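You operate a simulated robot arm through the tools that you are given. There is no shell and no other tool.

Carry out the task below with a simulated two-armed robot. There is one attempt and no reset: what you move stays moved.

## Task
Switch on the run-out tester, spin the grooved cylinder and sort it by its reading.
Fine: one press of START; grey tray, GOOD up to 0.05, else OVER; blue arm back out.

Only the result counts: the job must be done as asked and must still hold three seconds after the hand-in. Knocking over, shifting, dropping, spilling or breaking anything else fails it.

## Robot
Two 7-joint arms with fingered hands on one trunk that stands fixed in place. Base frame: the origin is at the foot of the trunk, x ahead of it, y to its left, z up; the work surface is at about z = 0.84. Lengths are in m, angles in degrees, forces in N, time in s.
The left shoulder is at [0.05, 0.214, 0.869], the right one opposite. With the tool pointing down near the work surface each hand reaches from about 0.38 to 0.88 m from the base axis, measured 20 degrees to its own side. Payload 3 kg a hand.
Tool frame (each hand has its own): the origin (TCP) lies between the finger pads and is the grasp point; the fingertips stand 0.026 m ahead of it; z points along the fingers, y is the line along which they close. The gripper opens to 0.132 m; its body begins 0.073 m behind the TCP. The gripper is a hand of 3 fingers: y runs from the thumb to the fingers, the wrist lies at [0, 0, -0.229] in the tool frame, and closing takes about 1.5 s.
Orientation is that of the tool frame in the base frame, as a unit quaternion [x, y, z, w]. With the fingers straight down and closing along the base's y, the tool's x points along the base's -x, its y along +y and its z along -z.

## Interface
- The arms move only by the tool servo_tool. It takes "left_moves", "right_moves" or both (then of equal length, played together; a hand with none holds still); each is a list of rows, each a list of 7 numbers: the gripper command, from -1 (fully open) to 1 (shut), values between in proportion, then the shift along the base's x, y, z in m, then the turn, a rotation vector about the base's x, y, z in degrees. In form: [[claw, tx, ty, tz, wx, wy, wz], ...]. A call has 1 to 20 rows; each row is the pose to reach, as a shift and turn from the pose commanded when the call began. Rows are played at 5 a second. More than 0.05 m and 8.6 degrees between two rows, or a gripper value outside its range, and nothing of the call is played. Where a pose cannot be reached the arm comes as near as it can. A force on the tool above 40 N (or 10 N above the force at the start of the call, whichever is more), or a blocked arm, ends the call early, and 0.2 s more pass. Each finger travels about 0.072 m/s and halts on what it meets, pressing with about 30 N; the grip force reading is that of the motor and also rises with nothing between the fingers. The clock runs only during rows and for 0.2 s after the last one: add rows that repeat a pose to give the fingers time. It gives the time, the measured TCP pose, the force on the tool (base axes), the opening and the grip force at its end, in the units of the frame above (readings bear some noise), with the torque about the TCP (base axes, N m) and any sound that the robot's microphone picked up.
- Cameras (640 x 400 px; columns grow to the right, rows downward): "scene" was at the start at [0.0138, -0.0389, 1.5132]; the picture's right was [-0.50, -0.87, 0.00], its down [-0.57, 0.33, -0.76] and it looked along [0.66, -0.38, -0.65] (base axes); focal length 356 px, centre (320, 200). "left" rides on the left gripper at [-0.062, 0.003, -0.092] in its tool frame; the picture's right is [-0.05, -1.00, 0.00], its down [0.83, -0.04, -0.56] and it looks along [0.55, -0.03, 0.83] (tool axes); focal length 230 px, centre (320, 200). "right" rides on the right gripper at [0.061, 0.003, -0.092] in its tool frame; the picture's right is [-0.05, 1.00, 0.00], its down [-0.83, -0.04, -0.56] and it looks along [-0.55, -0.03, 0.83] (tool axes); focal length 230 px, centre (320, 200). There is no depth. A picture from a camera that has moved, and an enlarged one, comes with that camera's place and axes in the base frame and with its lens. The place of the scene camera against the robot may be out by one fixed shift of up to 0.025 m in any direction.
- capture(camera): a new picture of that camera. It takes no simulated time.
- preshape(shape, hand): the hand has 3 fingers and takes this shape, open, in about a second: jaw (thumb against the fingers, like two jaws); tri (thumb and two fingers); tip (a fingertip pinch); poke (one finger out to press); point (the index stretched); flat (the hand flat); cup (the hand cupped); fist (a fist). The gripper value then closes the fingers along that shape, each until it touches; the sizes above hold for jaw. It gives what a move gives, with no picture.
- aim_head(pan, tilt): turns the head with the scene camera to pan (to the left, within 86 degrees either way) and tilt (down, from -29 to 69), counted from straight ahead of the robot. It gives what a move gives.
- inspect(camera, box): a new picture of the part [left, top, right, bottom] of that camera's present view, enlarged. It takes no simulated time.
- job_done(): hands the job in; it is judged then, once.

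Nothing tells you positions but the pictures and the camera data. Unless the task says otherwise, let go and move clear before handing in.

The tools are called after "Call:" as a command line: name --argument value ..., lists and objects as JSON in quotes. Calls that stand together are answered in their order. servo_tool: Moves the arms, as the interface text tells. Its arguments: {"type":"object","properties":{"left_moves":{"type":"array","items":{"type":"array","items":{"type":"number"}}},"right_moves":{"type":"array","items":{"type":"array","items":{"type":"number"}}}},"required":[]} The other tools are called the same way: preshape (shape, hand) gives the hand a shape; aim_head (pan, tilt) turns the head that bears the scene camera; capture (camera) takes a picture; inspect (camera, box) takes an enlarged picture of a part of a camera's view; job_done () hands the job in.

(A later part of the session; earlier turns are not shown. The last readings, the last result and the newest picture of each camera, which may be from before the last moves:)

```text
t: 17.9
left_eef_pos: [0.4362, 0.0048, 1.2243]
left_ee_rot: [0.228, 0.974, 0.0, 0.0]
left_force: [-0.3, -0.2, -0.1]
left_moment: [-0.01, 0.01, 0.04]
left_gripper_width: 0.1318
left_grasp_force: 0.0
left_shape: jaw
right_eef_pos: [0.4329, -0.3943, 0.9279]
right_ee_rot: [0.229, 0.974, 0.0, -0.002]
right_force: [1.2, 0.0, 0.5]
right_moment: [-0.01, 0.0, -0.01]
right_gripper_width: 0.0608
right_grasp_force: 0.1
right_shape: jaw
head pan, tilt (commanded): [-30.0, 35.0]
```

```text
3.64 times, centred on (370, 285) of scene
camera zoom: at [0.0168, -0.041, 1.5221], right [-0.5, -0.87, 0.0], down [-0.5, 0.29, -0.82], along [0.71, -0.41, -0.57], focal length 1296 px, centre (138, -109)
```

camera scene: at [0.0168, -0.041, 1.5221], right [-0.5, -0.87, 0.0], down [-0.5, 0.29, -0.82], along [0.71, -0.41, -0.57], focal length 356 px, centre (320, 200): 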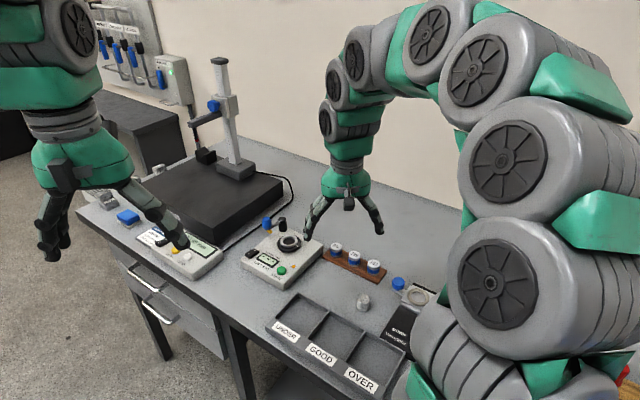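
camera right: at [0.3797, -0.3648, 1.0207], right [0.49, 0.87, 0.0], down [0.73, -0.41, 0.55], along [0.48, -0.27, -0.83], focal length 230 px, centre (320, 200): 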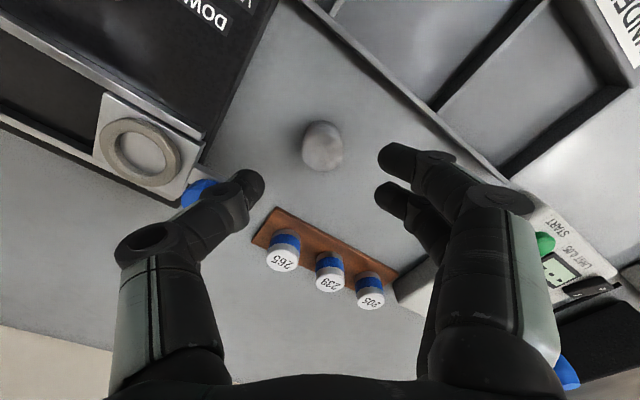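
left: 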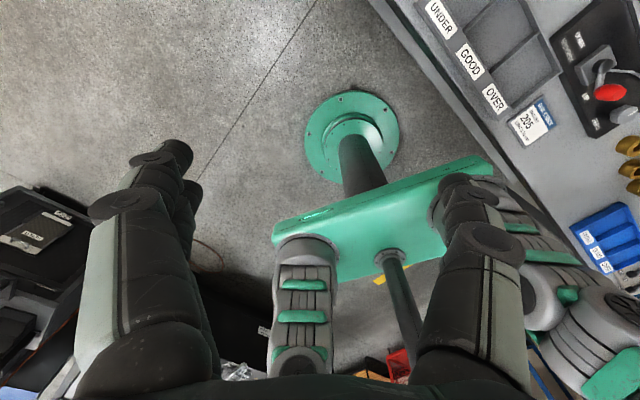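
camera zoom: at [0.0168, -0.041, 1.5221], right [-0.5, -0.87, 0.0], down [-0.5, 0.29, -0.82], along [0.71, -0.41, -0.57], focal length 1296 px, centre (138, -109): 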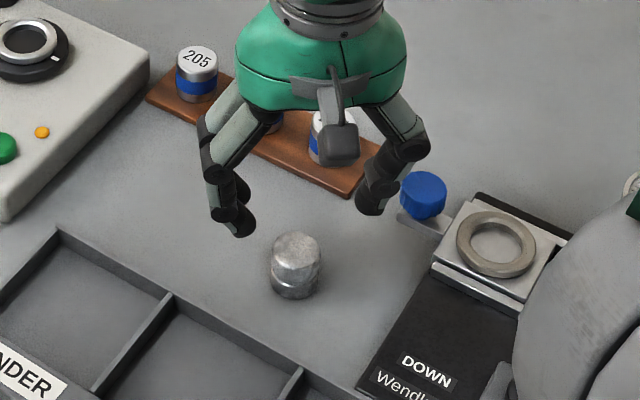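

Call:
inspect --camera "right" --box '[240, 100, 400, 200]'

```text
4.00 times, centred on (320, 150) of right
camera zoom: at [0.3797, -0.3648, 1.0207], right [0.49, 0.87, 0.0], down [0.73, -0.41, 0.55], along [0.48, -0.27, -0.83], focal length 920 px, centre (320, 400)
```

zoom: 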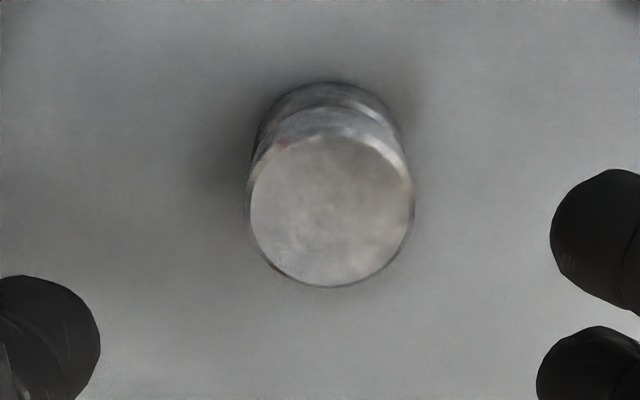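

Alignment over the cylinder looks good. I'll lower to grip its upper part, above the groove, and close.

Call:
servo_tool --right_moves '[[0.09, 0.001, 0.0005, -0.015, 0, 0, 0], [0.09, 0.001, 0.0005, -0.03, 0, 0, 0], [0.09, 0.001, 0.0005, -0.045, 0, 0, 0], [0.09, 0.001, 0.0005, -0.053, 0, 0, 0], [0.09, 0.001, 0.0005, -0.053, 0, 0, 0]]'

Call:
inspect --camera "right" --box '[200, 60, 480, 260]'

Call:
inspect --camera "scene" --box '[320, 240, 420, 330]'

```text
t: 19.1
left_eef_pos: [0.4369, 0.0055, 1.225]
left_ee_rot: [0.228, 0.974, 0.0, -0.001]
left_force: [0.5, 0.1, 0.8]
left_moment: [0.0, -0.01, -0.02]
left_gripper_width: 0.1319
left_grasp_force: 0.0
left_shape: jaw
right_eef_pos: [0.4344, -0.3942, 0.8751]
right_ee_rot: [0.228, 0.974, 0.0, 0.0]
right_force: [-0.9, -0.6, -0.2]
right_moment: [0.01, 0.01, -0.01]
right_gripper_width: 0.0607
right_grasp_force: 0.0
right_shape: jaw
head pan, tilt (commanded): [-30.0, 35.0]
```

```text
2.00 times, centred on (340, 160) of right
camera zoom: at [0.3804, -0.3647, 0.968], right [0.49, 0.87, 0.0], down [0.73, -0.41, 0.55], along [0.48, -0.27, -0.83], focal length 460 px, centre (280, 280)
```

zoom: 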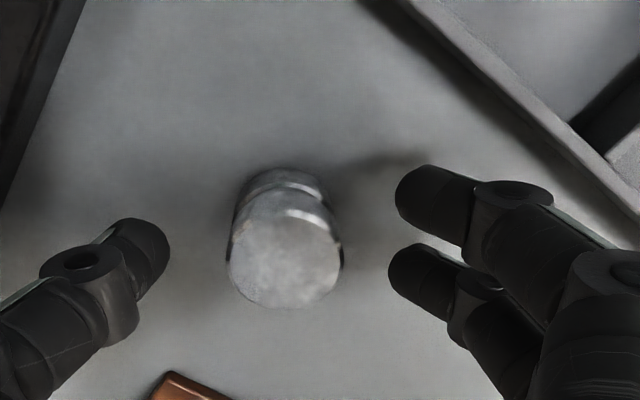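

```text
4.44 times, centred on (370, 285) of scene
camera zoom: at [0.0168, -0.041, 1.5221], right [-0.5, -0.87, 0.0], down [-0.5, 0.29, -0.82], along [0.71, -0.41, -0.57], focal length 1583 px, centre (98, -178)
```

zoom: 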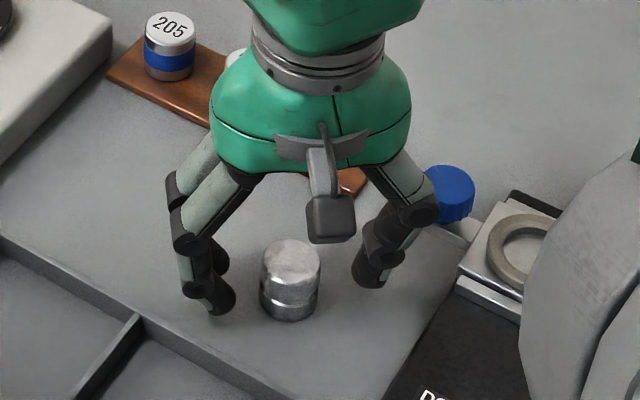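

Call:
servo_tool --right_moves '[[0.5, 0, 0, 0, 0, 0, 0], [0.8, 0, 0, 0, 0, 0, 0], [1, 0, 0, 0, 0, 0, 0], [1, 0, 0, 0, 0, 0, 0], [1, 0, 0, 0, 0, 0, 0], [1, 0, 0, 0, 0, 0, 0]]'

Call:
inspect --camera "right" --box '[200, 60, 480, 260]'

Call:
inspect --camera "scene" --box '[320, 240, 420, 330]'

```text
t: 20.5
left_eef_pos: [0.4367, 0.0075, 1.2267]
left_ee_rot: [0.227, 0.974, 0.0, 0.0]
left_force: [0.0, 0.5, 0.8]
left_moment: [-0.01, 0.01, -0.01]
left_gripper_width: 0.1318
left_grasp_force: 0.1
left_shape: jaw
right_eef_pos: [0.4343, -0.3936, 0.876]
right_ee_rot: [0.228, 0.974, 0.0, -0.001]
right_force: [0.4, 0.8, -0.2]
right_moment: [0.03, 0.0, 0.02]
right_gripper_width: 0.0206
right_grasp_force: 29.6
right_shape: jaw
head pan, tilt (commanded): [-30.0, 35.0]
```

```text
2.00 times, centred on (340, 160) of right
camera zoom: at [0.3803, -0.3647, 0.9681], right [0.49, 0.87, 0.0], down [0.73, -0.41, 0.55], along [0.48, -0.27, -0.83], focal length 460 px, centre (280, 280)
```

zoom: 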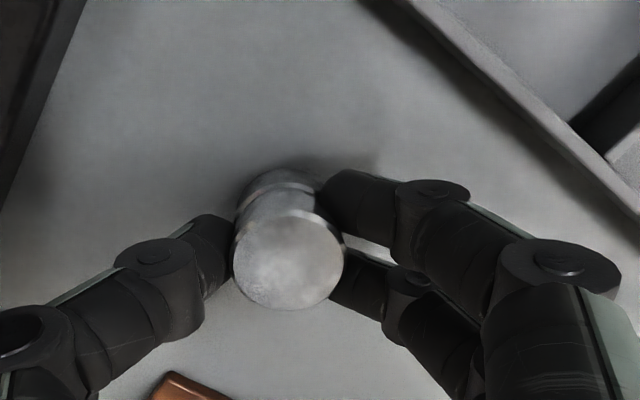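

```text
4.44 times, centred on (370, 285) of scene
camera zoom: at [0.0168, -0.041, 1.5221], right [-0.5, -0.87, 0.0], down [-0.5, 0.29, -0.82], along [0.71, -0.41, -0.57], focal length 1583 px, centre (98, -178)
```

zoom: 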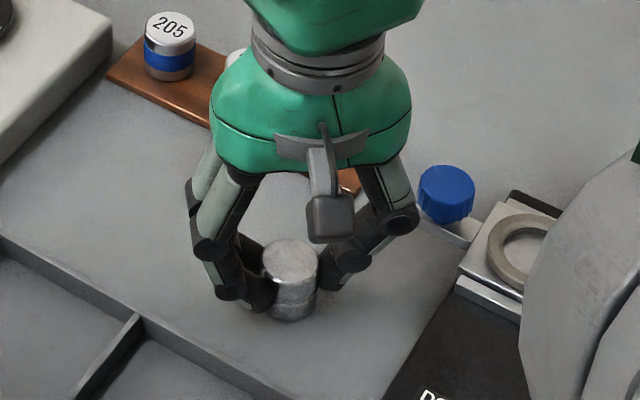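

Gripped at 29.6 N. I'll lift it gently and check that it stays upright.

Call:
servo_tool --right_moves '[[1, 0, 0, 0.008, 0, 0, 0], [1, 0, 0, 0.02, 0, 0, 0], [1, 0, 0, 0.045, 0, 0, 0], [1, 0, 0, 0.08, 0, 0, 0], [1, 0, 0, 0.12, 0, 0, 0], [1, 0, 0, 0.12, 0, 0, 0]]'

Call:
inspect --camera "right" --box '[200, 60, 480, 260]'

Call:
inspect --camera "scene" --box '[310, 180, 410, 270]'

```text
t: 21.9
left_eef_pos: [0.437, 0.007, 1.2256]
left_ee_rot: [0.229, 0.974, 0.0, 0.0]
left_force: [0.8, 0.1, -0.2]
left_moment: [0.01, 0.02, 0.01]
left_gripper_width: 0.1321
left_grasp_force: 0.1
left_shape: jaw
right_eef_pos: [0.4326, -0.3933, 0.9963]
right_ee_rot: [0.229, 0.974, 0.0, -0.002]
right_force: [-0.8, 0.4, -0.1]
right_moment: [0.02, -0.01, 0.02]
right_gripper_width: 0.0205
right_grasp_force: 30.2
right_shape: jaw
head pan, tilt (commanded): [-30.0, 35.0]
```

```text
2.00 times, centred on (340, 160) of right
camera zoom: at [0.3802, -0.3639, 1.0874], right [0.49, 0.87, 0.0], down [0.73, -0.41, 0.55], along [0.48, -0.27, -0.83], focal length 460 px, centre (280, 280)
```

zoom: 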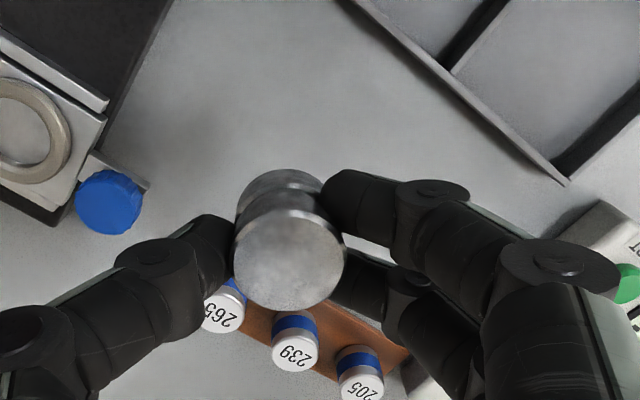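

```text
4.44 times, centred on (360, 225) of scene
camera zoom: at [0.0168, -0.041, 1.5221], right [-0.5, -0.87, 0.0], down [-0.5, 0.29, -0.82], along [0.71, -0.41, -0.57], focal length 1583 px, centre (142, 89)
```

zoom: 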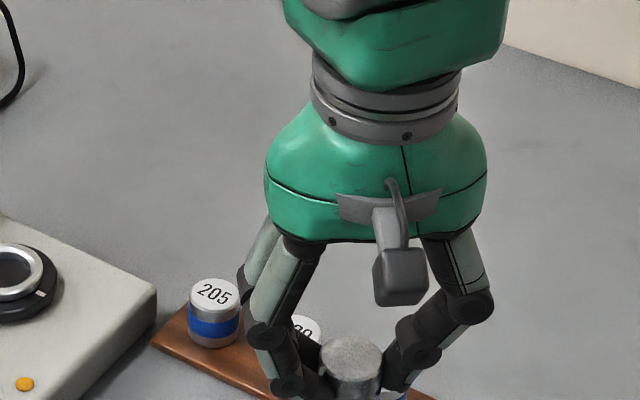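

The cylinder is held securely and upright. I'll carry it over the chuck, turning the hand about 25° so the fingers stay away from the knob and post.

Call:
servo_tool --right_moves '[[1, 0.02, 0.004, 0.01, 0, 0, 3], [1, 0.05, 0.012, 0.01, 0, 0, 6], [1, 0.085, 0.022, 0.01, 0, 0, 9], [1, 0.12, 0.033, 0.01, 0, 0, 12], [1, 0.155, 0.044, 0.01, 0, 0, 16], [1, 0.19, 0.054, 0.01, 0, 0, 20], [1, 0.22, 0.062, 0.01, 0, 0, 23], [1, 0.24, 0.068, 0.005, 0, 0, 25], [1, 0.24, 0.068, -0.01, 0, 0, 25], [1, 0.24, 0.068, -0.02, 0, 0, 25], [1, 0.24, 0.068, -0.02, 0, 0, 25]]'

Call:
capture --camera "right"

Call:
capture --camera "scene"

```text
t: 24.3
left_eef_pos: [0.4365, 0.0056, 1.2254]
left_ee_rot: [0.229, 0.974, 0.0, 0.0]
left_force: [-0.9, 0.4, 0.0]
left_moment: [-0.03, 0.01, 0.02]
left_gripper_width: 0.1322
left_grasp_force: 0.2
left_shape: jaw
right_eef_pos: [0.6755, -0.3245, 0.9739]
right_ee_rot: [0.013, 1.0, 0.0, -0.001]
right_force: [0.8, 1.0, 0.7]
right_moment: [0.0, 0.02, 0.0]
right_gripper_width: 0.0204
right_grasp_force: 30.3
right_shape: jaw
head pan, tilt (commanded): [-30.0, 35.0]
```

```text
taken
camera right: at [0.613, -0.3222, 1.0672], right [0.08, 1.0, 0.0], down [0.83, -0.06, 0.55], along [0.55, -0.04, -0.83], focal length 230 px, centre (320, 200)
```

right: 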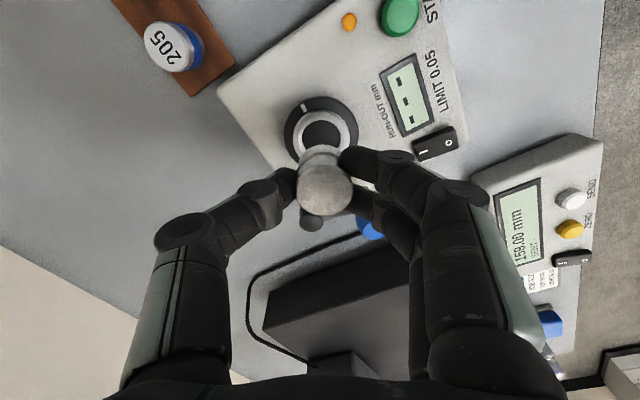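

```text
taken
camera scene: at [0.0168, -0.041, 1.5221], right [-0.5, -0.87, 0.0], down [-0.5, 0.29, -0.82], along [0.71, -0.41, -0.57], focal length 356 px, centre (320, 200)
```

scene: 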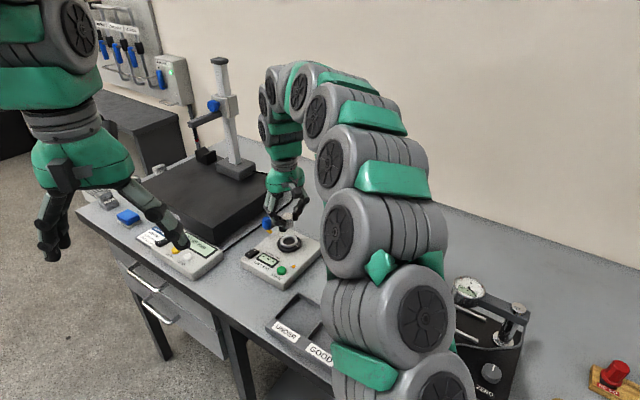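

Call:
inspect --camera "right" --box '[250, 80, 410, 230]'

Call:
inspect --camera "scene" --box '[250, 190, 330, 260]'

```text
2.67 times, centred on (330, 155) of right
camera zoom: at [0.613, -0.3222, 1.0672], right [0.08, 1.0, 0.0], down [0.83, -0.06, 0.55], along [0.55, -0.04, -0.83], focal length 614 px, centre (293, 320)
```

zoom: 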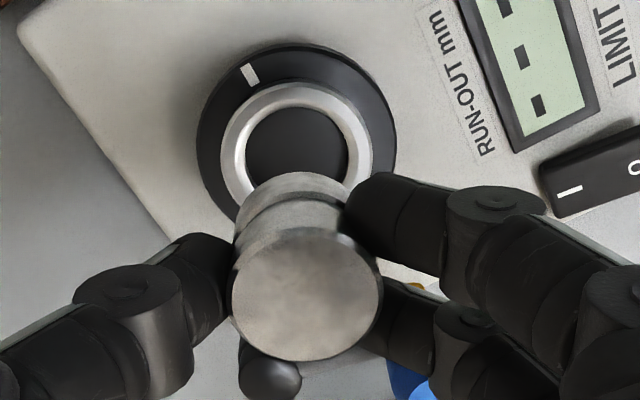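

```text
5.71 times, centred on (290, 225) of scene
camera zoom: at [0.0168, -0.041, 1.5221], right [-0.5, -0.87, 0.0], down [-0.5, 0.29, -0.82], along [0.71, -0.41, -0.57], focal length 2036 px, centre (491, 57)
```

zoom: 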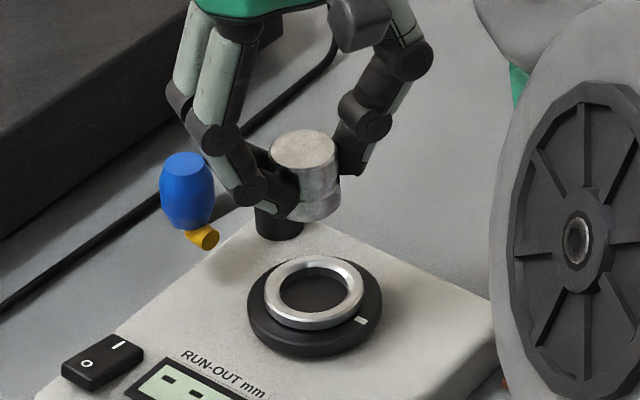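

Call:
inspect --camera "scene" --box '[276, 202, 306, 222]'

Call:
inspect --camera "right" --box '[290, 120, 370, 220]'

```text
16.00 times, centred on (291, 212) of scene
camera zoom: at [0.0168, -0.041, 1.5221], right [-0.5, -0.87, 0.0], down [-0.5, 0.29, -0.82], along [0.71, -0.41, -0.57], focal length 5700 px, centre (784, 8)
```

zoom: 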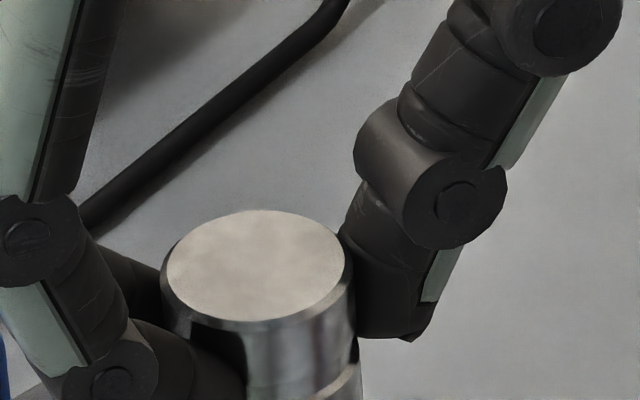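

```text
4.00 times, centred on (330, 170) of right
camera zoom: at [0.613, -0.3222, 1.0672], right [0.08, 1.0, 0.0], down [0.83, -0.06, 0.55], along [0.55, -0.04, -0.83], focal length 920 px, centre (280, 320)
```

zoom: 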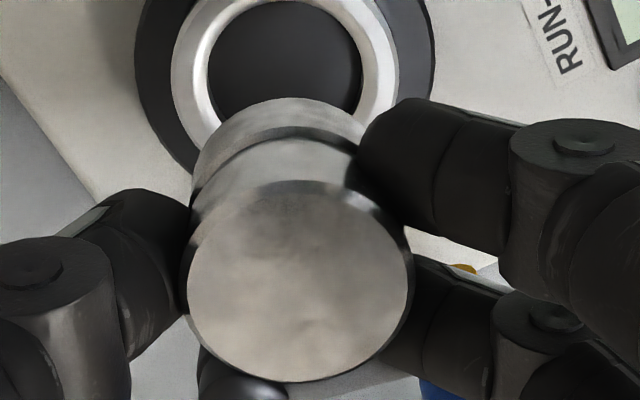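

The cylinder is upright in the hand and nearly centred over the ring. I'll go down to just above the ring and compare the two directly.

Call:
servo_tool --right_moves '[[1, 0.001, -0.001, -0.015, 0, 0, 0], [1, 0.001, -0.001, -0.03, 0, 0, 0], [1, 0.001, -0.001, -0.042, 0, 0, 0], [1, 0.001, -0.001, -0.042, 0, 0, 0]]'

Call:
inspect --camera "right" --box '[250, 80, 410, 230]'

Call:
inspect --camera "scene" --box '[265, 205, 315, 250]'

```text
t: 25.3
left_eef_pos: [0.436, 0.0062, 1.2254]
left_ee_rot: [0.229, 0.974, 0.0, 0.0]
left_force: [0.2, -0.1, -0.3]
left_moment: [-0.01, 0.0, -0.02]
left_gripper_width: 0.1319
left_grasp_force: 0.0
left_shape: jaw
right_eef_pos: [0.6741, -0.327, 0.9344]
right_ee_rot: [0.012, 1.0, -0.001, -0.001]
right_force: [0.3, -0.8, -1.7]
right_moment: [-0.02, 0.0, 0.03]
right_gripper_width: 0.0204
right_grasp_force: 30.0
right_shape: jaw
head pan, tilt (commanded): [-30.0, 35.0]
```

```text
2.67 times, centred on (330, 155) of right
camera zoom: at [0.6133, -0.3232, 1.026], right [0.08, 1.0, 0.0], down [0.83, -0.06, 0.55], along [0.55, -0.04, -0.83], focal length 614 px, centre (293, 320)
```

zoom: 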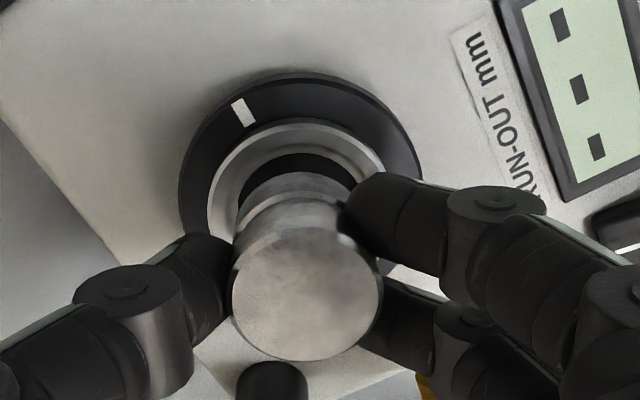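

```text
8.89 times, centred on (290, 228) of scene
camera zoom: at [0.0168, -0.041, 1.5221], right [-0.5, -0.87, 0.0], down [-0.5, 0.29, -0.82], along [0.71, -0.41, -0.57], focal length 3167 px, centre (587, -44)
```

zoom: 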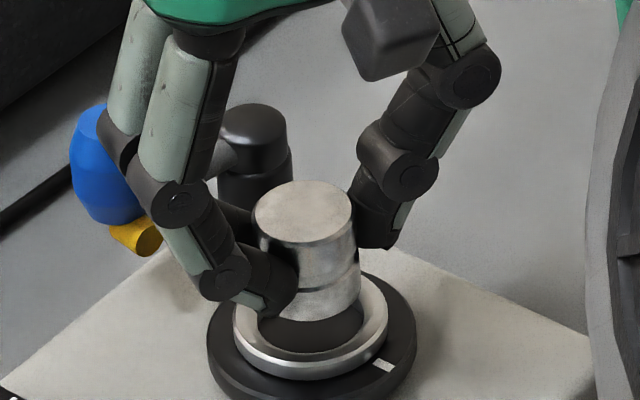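

Call:
inspect --camera "right" --box '[290, 105, 360, 165]'

Call:
inspect --camera "scene" --box '[278, 215, 308, 240]'

```text
6.67 times, centred on (325, 135) of right
camera zoom: at [0.6133, -0.3232, 1.026], right [0.08, 1.0, 0.0], down [0.83, -0.06, 0.55], along [0.55, -0.04, -0.83], focal length 1534 px, centre (287, 633)
```

zoom: 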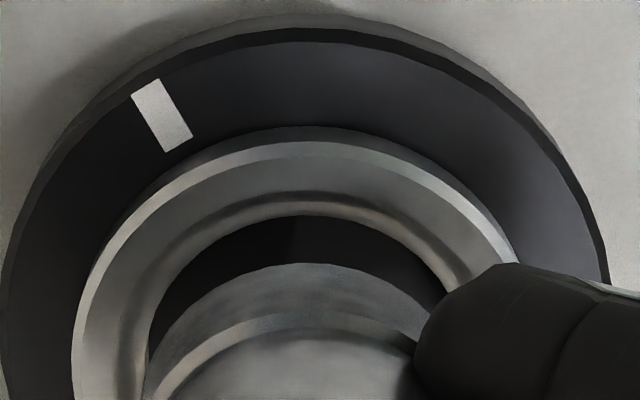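

```text
16.00 times, centred on (293, 228) of scene
camera zoom: at [0.0168, -0.041, 1.5221], right [-0.5, -0.87, 0.0], down [-0.5, 0.29, -0.82], along [0.71, -0.41, -0.57], focal length 5700 px, centre (752, -240)
```

zoom: 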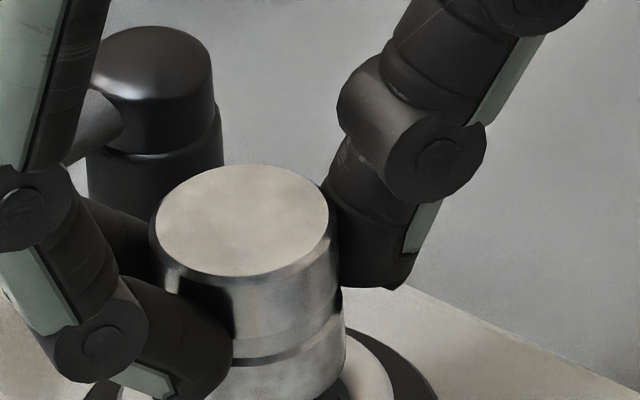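

The cylinder looks about 2 mm short of the ring centre in +x. I'll correct that, drop to a few millimetres above the ring, and look again.

Call:
servo_tool --right_moves '[[1, 0.002, -0.0002, -0.003, 0, 0, 0], [1, 0.002, -0.0002, -0.007, 0, 0, 0], [1, 0.002, -0.0002, -0.0095, 0, 0, 0], [1, 0.002, -0.0002, -0.0095, 0, 0, 0]]'

Call:
inspect --camera "right" --box '[290, 105, 360, 165]'

Call:
inspect --camera "scene" --box '[275, 215, 315, 248]'

```text
t: 26.3
left_eef_pos: [0.4356, 0.0053, 1.2253]
left_ee_rot: [0.228, 0.974, 0.0, 0.0]
left_force: [-0.5, -0.5, -0.2]
left_moment: [0.02, 0.02, -0.03]
left_gripper_width: 0.132
left_grasp_force: 0.1
left_shape: jaw
right_eef_pos: [0.6759, -0.327, 0.9251]
right_ee_rot: [0.012, 1.0, 0.0, -0.001]
right_force: [-0.3, -0.8, -0.9]
right_moment: [0.0, 0.01, 0.02]
right_gripper_width: 0.0203
right_grasp_force: 30.0
right_shape: jaw
head pan, tilt (commanded): [-30.0, 35.0]
```

```text
6.67 times, centred on (325, 135) of right
camera zoom: at [0.6154, -0.3232, 1.0165], right [0.08, 1.0, 0.0], down [0.83, -0.06, 0.55], along [0.55, -0.04, -0.83], focal length 1534 px, centre (287, 633)
```

zoom: 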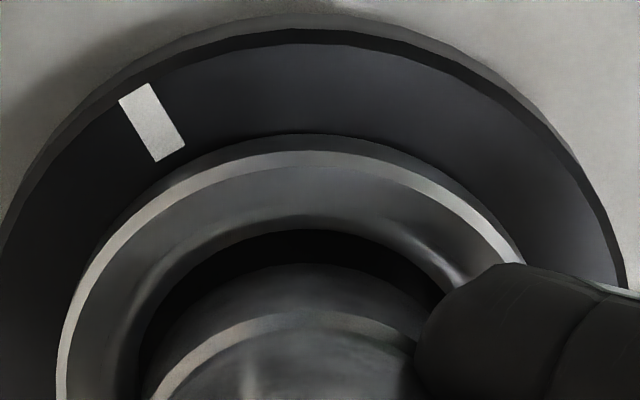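

```text
12.12 times, centred on (295, 232) of scene
camera zoom: at [0.0168, -0.041, 1.5221], right [-0.5, -0.87, 0.0], down [-0.5, 0.29, -0.82], along [0.71, -0.41, -0.57], focal length 4318 px, centre (623, -182)
```

zoom: 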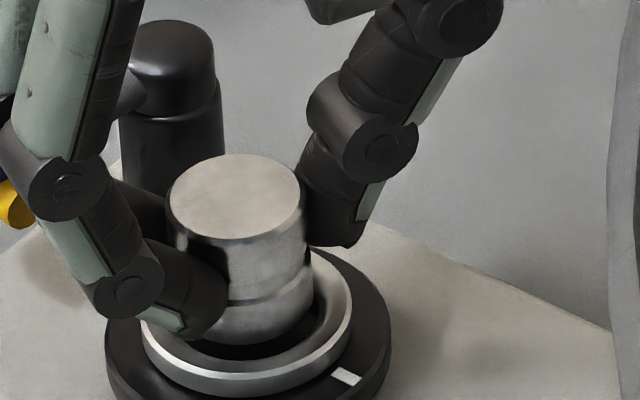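

Alignment looks within about a millimetre from both cameras, so I'll lower in small steps while watching the force.

Call:
servo_tool --right_moves '[[1, 0.0003, 0, -0.002, 0, 0, 0], [1, 0.0003, 0, -0.004, 0, 0, 0], [1, 0.0003, 0, -0.0055, 0, 0, 0]]'

Call:
inspect --camera "right" --box '[290, 105, 360, 165]'

Call:
inspect --camera "scene" --box '[275, 215, 315, 248]'

```text
t: 27.1
left_eef_pos: [0.4362, 0.0067, 1.2258]
left_ee_rot: [0.228, 0.974, 0.0, 0.0]
left_force: [0.0, 1.1, 0.5]
left_moment: [-0.02, -0.01, -0.05]
left_gripper_width: 0.1318
left_grasp_force: 0.1
left_shape: jaw
right_eef_pos: [0.6761, -0.3263, 0.9205]
right_ee_rot: [0.013, 1.0, 0.0, -0.001]
right_force: [-18.0, 1.0, 28.0]
right_moment: [0.06, 0.26, 0.06]
right_gripper_width: 0.0215
right_grasp_force: 30.1
right_shape: jaw
head pan, tilt (commanded): [-30.0, 35.0]
```

```text
6.67 times, centred on (325, 135) of right
camera zoom: at [0.6149, -0.3233, 1.0118], right [0.08, 1.0, 0.0], down [0.83, -0.06, 0.55], along [0.55, -0.04, -0.83], focal length 1534 px, centre (287, 633)
```

zoom: 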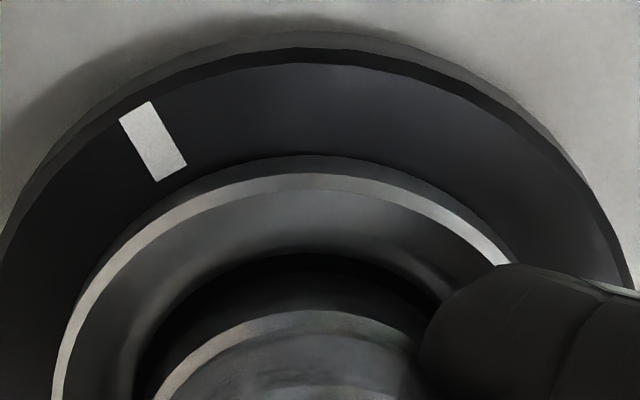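

```text
12.12 times, centred on (295, 232) of scene
camera zoom: at [0.0161, -0.0409, 1.5221], right [-0.5, -0.87, 0.0], down [-0.5, 0.29, -0.82], along [0.71, -0.41, -0.57], focal length 4318 px, centre (623, -182)
```

zoom: 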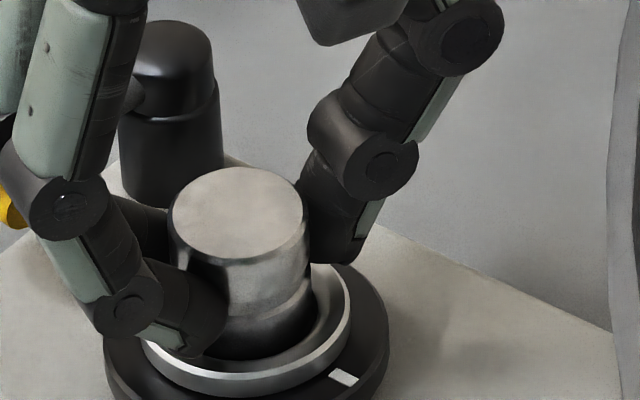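

The ring is pushing the cylinder back in -x, so it's touching the far bevel. I'll lift slightly, shift back 1.5 mm and try again.

Call:
servo_tool --right_moves '[[1, -0.0005, 0, 0.002, 0, 0, 0], [1, -0.0017, 0, 0.002, 0, 0, 0], [1, -0.0017, 0, 0.0005, 0, 0, 0], [1, -0.0017, 0, -0.0005, 0, 0, 0]]'

Call:
inspect --camera "scene" --box '[275, 215, 315, 248]'

```text
t: 28.1
left_eef_pos: [0.4357, 0.0062, 1.2251]
left_ee_rot: [0.227, 0.974, 0.0, 0.0]
left_force: [0.2, -0.5, 0.3]
left_moment: [-0.04, -0.03, 0.0]
left_gripper_width: 0.1317
left_grasp_force: 0.1
left_shape: jaw
right_eef_pos: [0.6749, -0.325, 0.9175]
right_ee_rot: [0.013, 1.0, 0.0, -0.001]
right_force: [0.1, -0.5, -1.1]
right_moment: [-0.03, 0.01, 0.03]
right_gripper_width: 0.0214
right_grasp_force: 29.9
right_shape: jaw
head pan, tilt (commanded): [-30.0, 35.0]
```

```text
12.12 times, centred on (295, 232) of scene
camera zoom: at [0.0168, -0.041, 1.5221], right [-0.5, -0.87, 0.0], down [-0.5, 0.29, -0.82], along [0.71, -0.41, -0.57], focal length 4318 px, centre (623, -182)
```

zoom: 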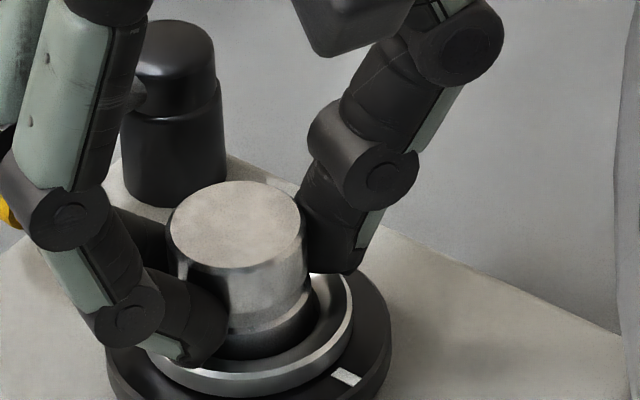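

Call:
servo_tool --right_moves '[[1, 0, 0, -0.001, 0, 0, 0], [1, 0, 0, -0.002, 0, 0, 0], [1, 0, 0, -0.002, 0, 0, 0]]'

Call:
inspect --camera "scene" --box '[275, 215, 315, 248]'

Call:
inspect --camera "right" --box '[270, 90, 390, 210]'

```text
t: 28.9
left_eef_pos: [0.437, 0.0068, 1.2244]
left_ee_rot: [0.228, 0.974, 0.0, 0.0]
left_force: [-0.4, -0.7, 0.1]
left_moment: [0.01, 0.02, 0.0]
left_gripper_width: 0.1317
left_grasp_force: 0.0
left_shape: jaw
right_eef_pos: [0.6756, -0.3257, 0.9165]
right_ee_rot: [0.013, 1.0, -0.001, 0.0]
right_force: [0.5, 0.8, 8.9]
right_moment: [0.12, 0.0, 0.02]
right_gripper_width: 0.0214
right_grasp_force: 29.8
right_shape: jaw
head pan, tilt (commanded): [-30.0, 35.0]
```

```text
12.12 times, centred on (295, 232) of scene
camera zoom: at [0.0166, -0.041, 1.5221], right [-0.5, -0.87, 0.0], down [-0.5, 0.29, -0.82], along [0.71, -0.41, -0.57], focal length 4318 px, centre (623, -182)
```

zoom: 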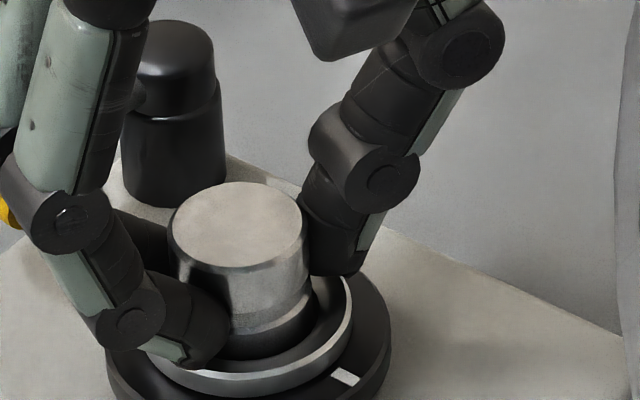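

```text
3.33 times, centred on (330, 150) of right
camera zoom: at [0.6143, -0.3227, 1.0087], right [0.08, 1.0, 0.0], down [0.83, -0.06, 0.55], along [0.55, -0.04, -0.83], focal length 767 px, centre (287, 367)
```

zoom: 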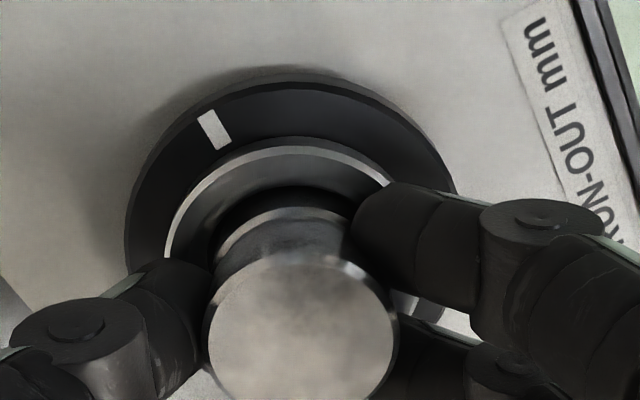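

Call:
inspect --camera "scene" --box '[280, 222, 304, 246]'

Call:
inspect --camera "right" --box '[290, 130, 370, 200]'

```text
16.00 times, centred on (292, 234) of scene
camera zoom: at [0.0166, -0.041, 1.5221], right [-0.5, -0.87, 0.0], down [-0.5, 0.29, -0.82], along [0.71, -0.41, -0.57], focal length 5700 px, centre (768, -344)
```

zoom: 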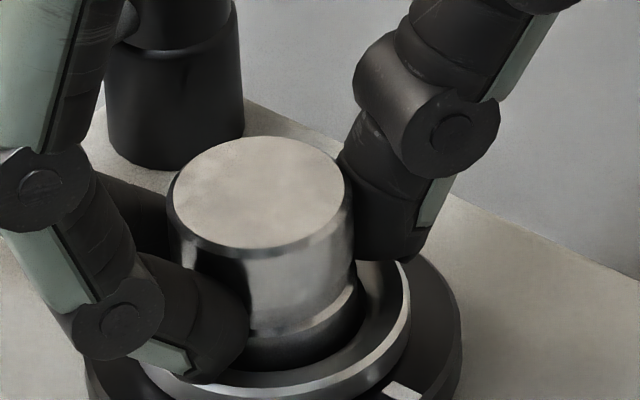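

```text
5.71 times, centred on (330, 165) of right
camera zoom: at [0.6143, -0.3227, 1.0087], right [0.08, 1.0, 0.0], down [0.83, -0.06, 0.55], along [0.55, -0.04, -0.83], focal length 1315 px, centre (263, 400)
```

zoom: 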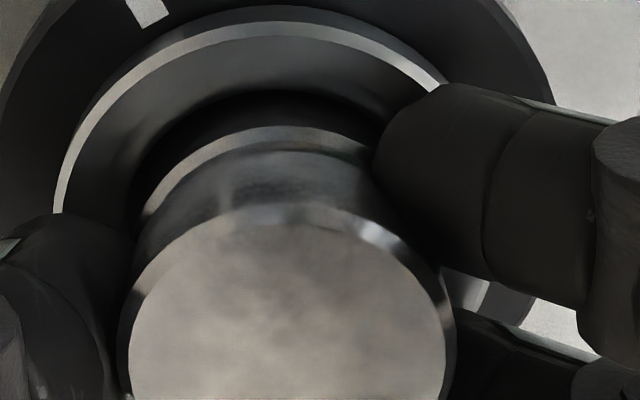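

The cylinder is inside the bore, with light contact that is probably fingertips on the ring. I'll ease up 1 mm and open the fingers gently to let it seat.

Call:
servo_tool --right_moves '[[1, 0, 0, 0.001, 0, 0, 0], [0.68, 0, 0, 0.001, 0, 0, 0], [0.62, 0, 0, 0.001, 0, 0, 0], [0.56, 0, 0, 0.001, 0, 0, 0], [0.5, 0, 0, 0.001, 0, 0, 0], [0.42, 0, 0, 0.001, 0, 0, 0], [0.35, 0, 0, 0.001, 0, 0, 0], [0.35, 0, 0, 0.001, 0, 0, 0]]'

Call:
inspect --camera "scene" --box '[275, 215, 315, 248]'

Call:
inspect --camera "right" --box '[250, 90, 410, 230]'

```text
t: 30.7
left_eef_pos: [0.4377, 0.0062, 1.2249]
left_ee_rot: [0.229, 0.973, 0.001, 0.0]
left_force: [-1.1, -0.1, -0.7]
left_moment: [-0.01, -0.02, 0.02]
left_gripper_width: 0.1317
left_grasp_force: 0.2
left_shape: jaw
right_eef_pos: [0.6744, -0.3267, 0.9167]
right_ee_rot: [0.013, 1.0, 0.0, -0.001]
right_force: [-0.1, -0.2, -0.4]
right_moment: [0.0, 0.0, -0.02]
right_gripper_width: 0.0425
right_grasp_force: 0.1
right_shape: jaw
head pan, tilt (commanded): [-30.0, 35.0]
```

```text
12.12 times, centred on (295, 232) of scene
camera zoom: at [0.0168, -0.041, 1.5221], right [-0.5, -0.87, 0.0], down [-0.5, 0.29, -0.82], along [0.71, -0.41, -0.57], focal length 4318 px, centre (623, -182)
```

zoom: 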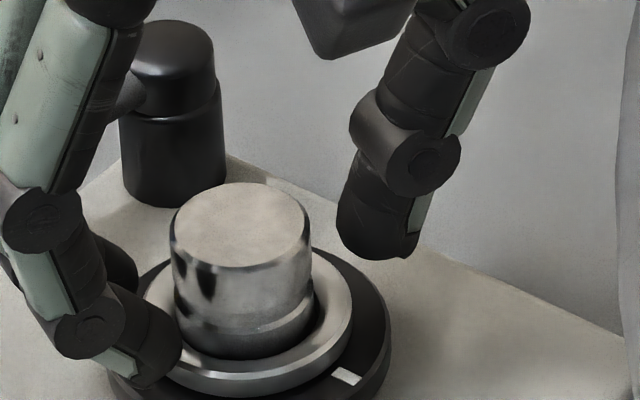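

```text
2.86 times, centred on (330, 160) of right
camera zoom: at [0.614, -0.3227, 1.0093], right [0.08, 1.0, 0.0], down [0.83, -0.06, 0.55], along [0.55, -0.04, -0.83], focal length 657 px, centre (291, 314)
```

zoom: 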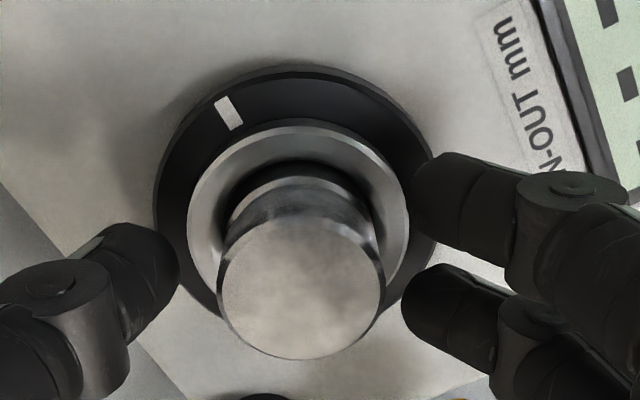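

The cylinder is seated upright in the chuck. I'll raise the hand straight up and look at the blue arm.

Call:
servo_tool --right_moves '[[0.35, 0, 0, 0.01, 0, 0, 0], [0.35, 0, 0, 0.03, 0, 0, 0], [0.35, 0, 0, 0.06, 0, 0, 0], [0.35, 0, 0, 0.1, 0, 0, 0], [0.35, 0.02, 0.0, 0.13, 0, 0, 0], [0.35, 0.05, 0.0, 0.13, 0, 0, 0], [0.35, 0.07, 0.0, 0.13, 0, 0, 0], [0.35, 0.07, 0.0, 0.13, 0, 0, 0]]'

Call:
capture --camera "right"

Call:
inspect --camera "scene" --box '[240, 200, 330, 290]'

```text
t: 32.5
left_eef_pos: [0.4376, 0.0068, 1.2242]
left_ee_rot: [0.229, 0.974, 0.0, 0.0]
left_force: [0.0, 0.1, 0.5]
left_moment: [-0.02, 0.02, -0.03]
left_gripper_width: 0.1321
left_grasp_force: 0.0
left_shape: jaw
right_eef_pos: [0.7449, -0.3255, 1.0461]
right_ee_rot: [0.013, 1.0, 0.0, 0.0]
right_force: [-0.7, 0.4, -0.3]
right_moment: [0.01, 0.0, -0.01]
right_gripper_width: 0.0426
right_grasp_force: 0.0
right_shape: jaw
head pan, tilt (commanded): [-30.0, 35.0]
```

```text
taken
camera right: at [0.684, -0.3223, 1.1385], right [0.08, 1.0, 0.0], down [0.83, -0.06, 0.55], along [0.55, -0.04, -0.83], focal length 230 px, centre (320, 200)
```

right: 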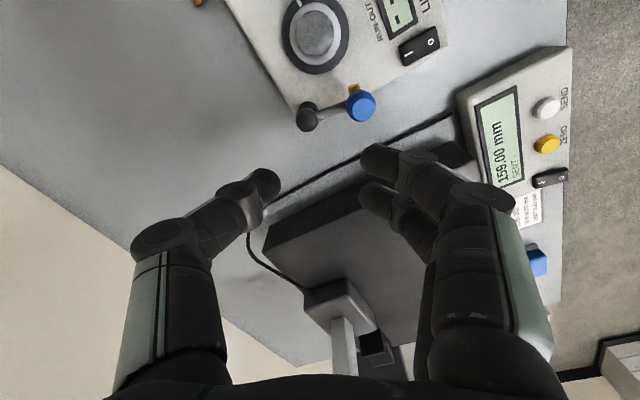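

```text
4.44 times, centred on (285, 245) of scene
camera zoom: at [0.0168, -0.041, 1.5221], right [-0.5, -0.87, 0.0], down [-0.5, 0.29, -0.82], along [0.71, -0.41, -0.57], focal length 1583 px, centre (476, 0)
```

zoom: 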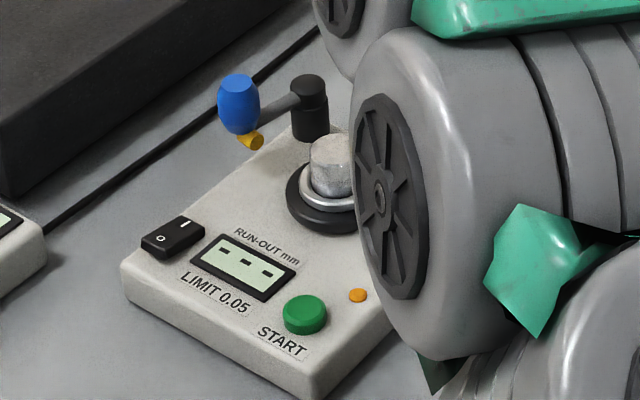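

Call:
inspect --camera "right" --box '[270, 0, 410, 140]'

Call:
inspect --camera "scene" --box '[280, 208, 325, 248]'

```text
2.86 times, centred on (340, 70) of right
camera zoom: at [0.684, -0.3223, 1.1385], right [0.08, 1.0, 0.0], down [0.83, -0.06, 0.55], along [0.55, -0.04, -0.83], focal length 657 px, centre (263, 571)
```

zoom: 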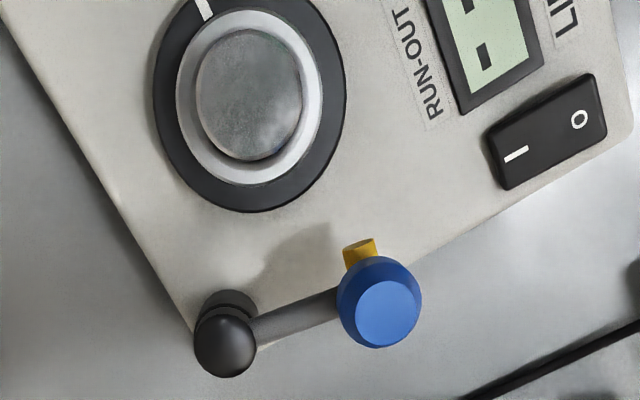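

```text
10.00 times, centred on (302, 228) of scene
camera zoom: at [0.0168, -0.041, 1.5221], right [-0.5, -0.87, 0.0], down [-0.5, 0.29, -0.82], along [0.71, -0.41, -0.57], focal length 3563 px, centre (495, -80)
```

zoom: 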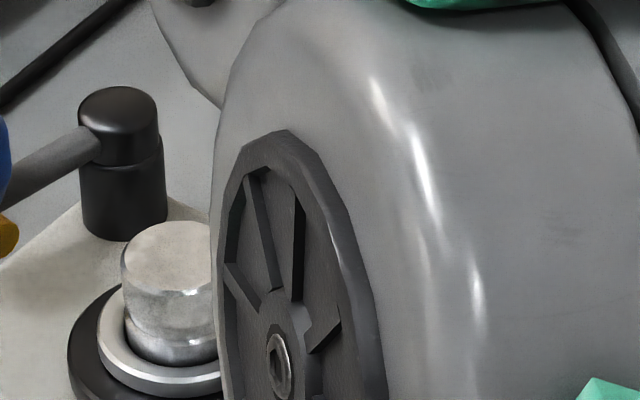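

Everything's clear from above: the cylinder is centred in the ring, the knob is at about (0.733, -0.2886), and the pivot post is at (0.744, -0.340). I'll line the hand up over the knob with the thumb on the post side.

Call:
servo_tool --right_moves '[[0.24, -0.003, 0.01, 0, 0, 0, 3], [0.24, -0.006, 0.02, -0.01, 0, 0, 7], [0.24, -0.009, 0.03, -0.03, 0, 0, 11], [0.24, -0.0119, 0.0369, -0.055, 0, 0, 15], [0.24, -0.0119, 0.0369, -0.075, 0, 0, 15], [0.24, -0.0119, 0.0369, -0.075, 0, 0, 15]]'

Call:
inspect --camera "right" --box '[200, 30, 440, 230]'

Call:
inspect --camera "scene" --box '[255, 190, 315, 250]'

```text
t: 33.9
left_eef_pos: [0.4361, 0.0074, 1.224]
left_ee_rot: [0.229, 0.973, -0.001, 0.0]
left_force: [-0.1, -0.1, 0.1]
left_moment: [0.0, 0.03, 0.0]
left_gripper_width: 0.1318
left_grasp_force: 0.1
left_shape: jaw
right_eef_pos: [0.7334, -0.2894, 0.9713]
right_ee_rot: [-0.118, 0.993, 0.0, -0.001]
right_force: [-0.9, -0.2, 0.2]
right_moment: [-0.01, -0.02, -0.01]
right_gripper_width: 0.0497
right_grasp_force: 0.0
right_shape: jaw
head pan, tilt (commanded): [-30.0, 35.0]
```

```text
2.00 times, centred on (320, 130) of right
camera zoom: at [0.6729, -0.3022, 1.0639], right [-0.18, 0.98, 0.0], down [0.82, 0.15, 0.55], along [0.54, 0.1, -0.83], focal length 460 px, centre (320, 340)
```

zoom: 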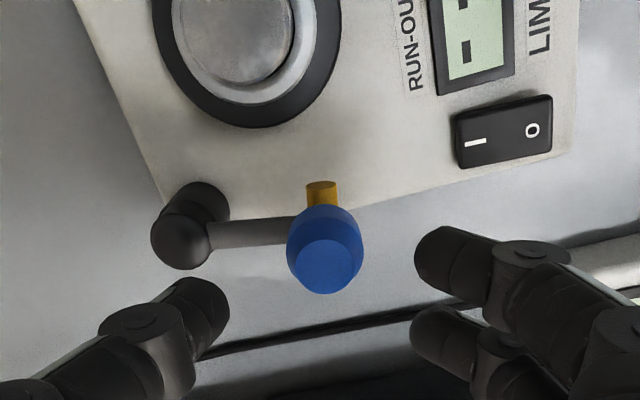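

```text
6.67 times, centred on (285, 220) of scene
camera zoom: at [0.0168, -0.041, 1.5221], right [-0.5, -0.87, 0.0], down [-0.5, 0.29, -0.82], along [0.71, -0.41, -0.57], focal length 2375 px, centre (553, 67)
```

zoom: 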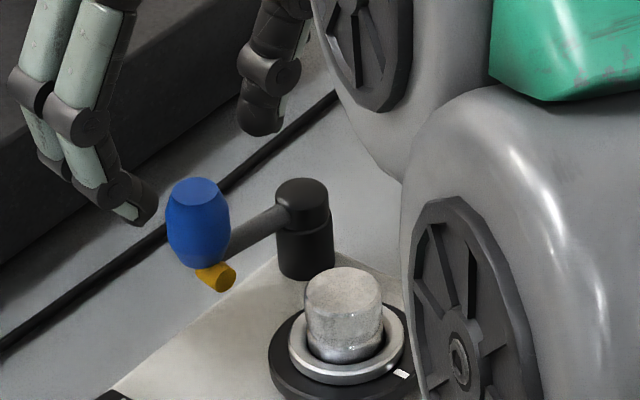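

The knob sits between thumb and fingers. I'll lower onto it, staying above the cylinder's top height, and grip.

Call:
servo_tool --right_moves '[[0.24, 0, 0.0005, -0.012, 0, 0, 0], [0.24, 0, 0.0005, -0.024, 0, 0, 0], [0.24, 0, 0.0005, -0.032, 0, 0, 0], [0.24, 0, 0.0005, -0.032, 0, 0, 0]]'

Call:
inspect --camera "right" --box '[200, 30, 440, 230]'

Call:
inspect --camera "scene" --box '[255, 190, 315, 250]'

```text
t: 34.9
left_eef_pos: [0.4354, 0.0057, 1.2257]
left_ee_rot: [0.228, 0.974, 0.0, 0.0]
left_force: [0.3, -0.3, -0.3]
left_moment: [-0.01, 0.0, -0.01]
left_gripper_width: 0.1319
left_grasp_force: 0.1
left_shape: jaw
right_eef_pos: [0.7333, -0.2894, 0.9401]
right_ee_rot: [-0.119, 0.993, 0.0, -0.001]
right_force: [-0.4, 0.2, -0.2]
right_moment: [0.01, 0.03, 0.01]
right_gripper_width: 0.0497
right_grasp_force: 0.1
right_shape: jaw
head pan, tilt (commanded): [-30.0, 35.0]
```

```text
2.00 times, centred on (320, 130) of right
camera zoom: at [0.6731, -0.3015, 1.0323], right [-0.18, 0.98, 0.0], down [0.82, 0.15, 0.55], along [0.54, 0.1, -0.83], focal length 460 px, centre (320, 340)
```

zoom: 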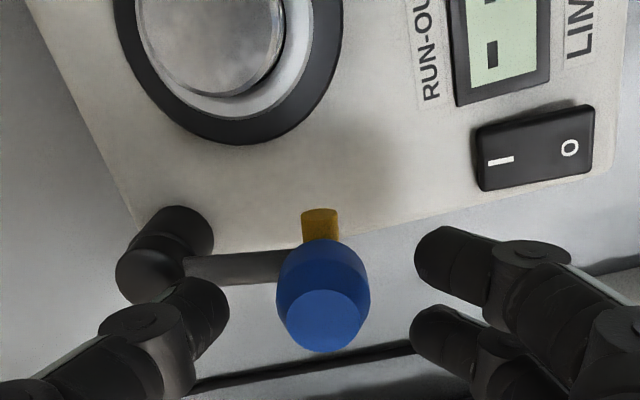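

```text
6.67 times, centred on (285, 220) of scene
camera zoom: at [0.0168, -0.041, 1.5221], right [-0.5, -0.87, 0.0], down [-0.5, 0.29, -0.82], along [0.71, -0.41, -0.57], focal length 2375 px, centre (553, 67)
```

zoom: 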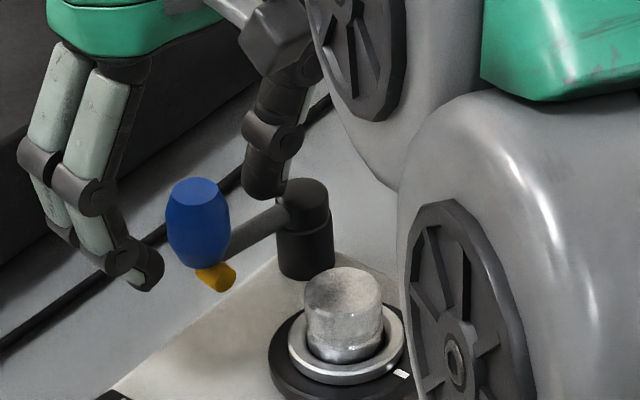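

Call:
servo_tool --right_moves '[[0.45, 0, 0, 0, 0, 0, 0], [0.6, 0, 0, 0, 0, 0, 0], [0.8, 0, 0, 0, 0, 0, 0], [0.8, 0, 0, 0, 0, 0, 0]]'

Call:
inspect --camera "right" --box '[200, 30, 440, 230]'

Call:
inspect --camera "scene" --box '[255, 190, 315, 250]'

```text
t: 35.9
left_eef_pos: [0.4366, 0.0074, 1.2242]
left_ee_rot: [0.229, 0.974, 0.0, 0.0]
left_force: [0.2, -0.6, 0.1]
left_moment: [0.0, 0.02, 0.0]
left_gripper_width: 0.1318
left_grasp_force: 0.0
left_shape: jaw
right_eef_pos: [0.7336, -0.2897, 0.9397]
right_ee_rot: [-0.118, 0.993, 0.0, -0.001]
right_force: [2.1, -0.5, -2.3]
right_moment: [-0.01, -0.04, 0.05]
right_gripper_width: 0.0112
right_grasp_force: 29.6
right_shape: jaw
head pan, tilt (commanded): [-30.0, 35.0]
```

```text
2.00 times, centred on (320, 130) of right
camera zoom: at [0.6733, -0.3017, 1.0322], right [-0.18, 0.98, 0.0], down [0.82, 0.15, 0.55], along [0.54, 0.1, -0.83], focal length 460 px, centre (320, 340)
```

zoom: 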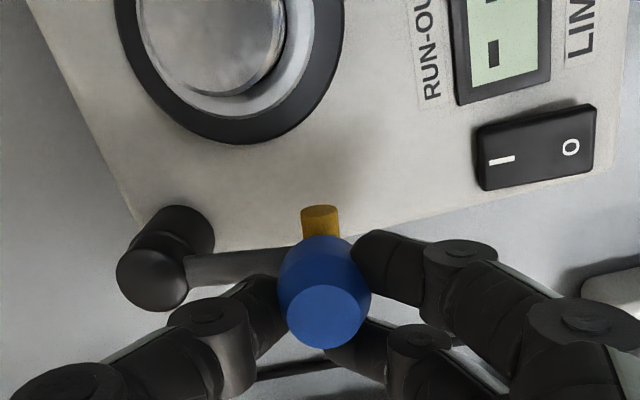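

```text
6.67 times, centred on (285, 220) of scene
camera zoom: at [0.0168, -0.0411, 1.5221], right [-0.5, -0.87, 0.0], down [-0.5, 0.29, -0.82], along [0.71, -0.41, -0.57], focal length 2375 px, centre (553, 67)
```

zoom: 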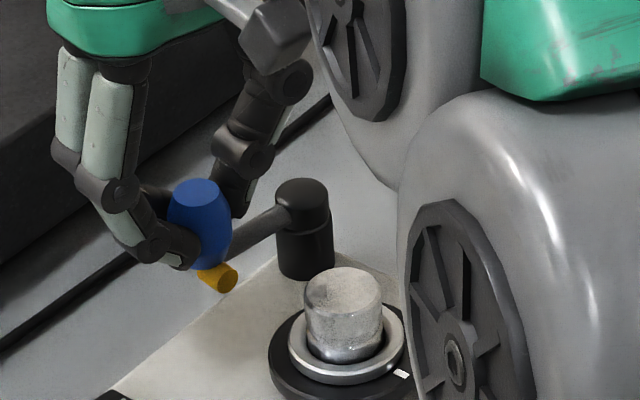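

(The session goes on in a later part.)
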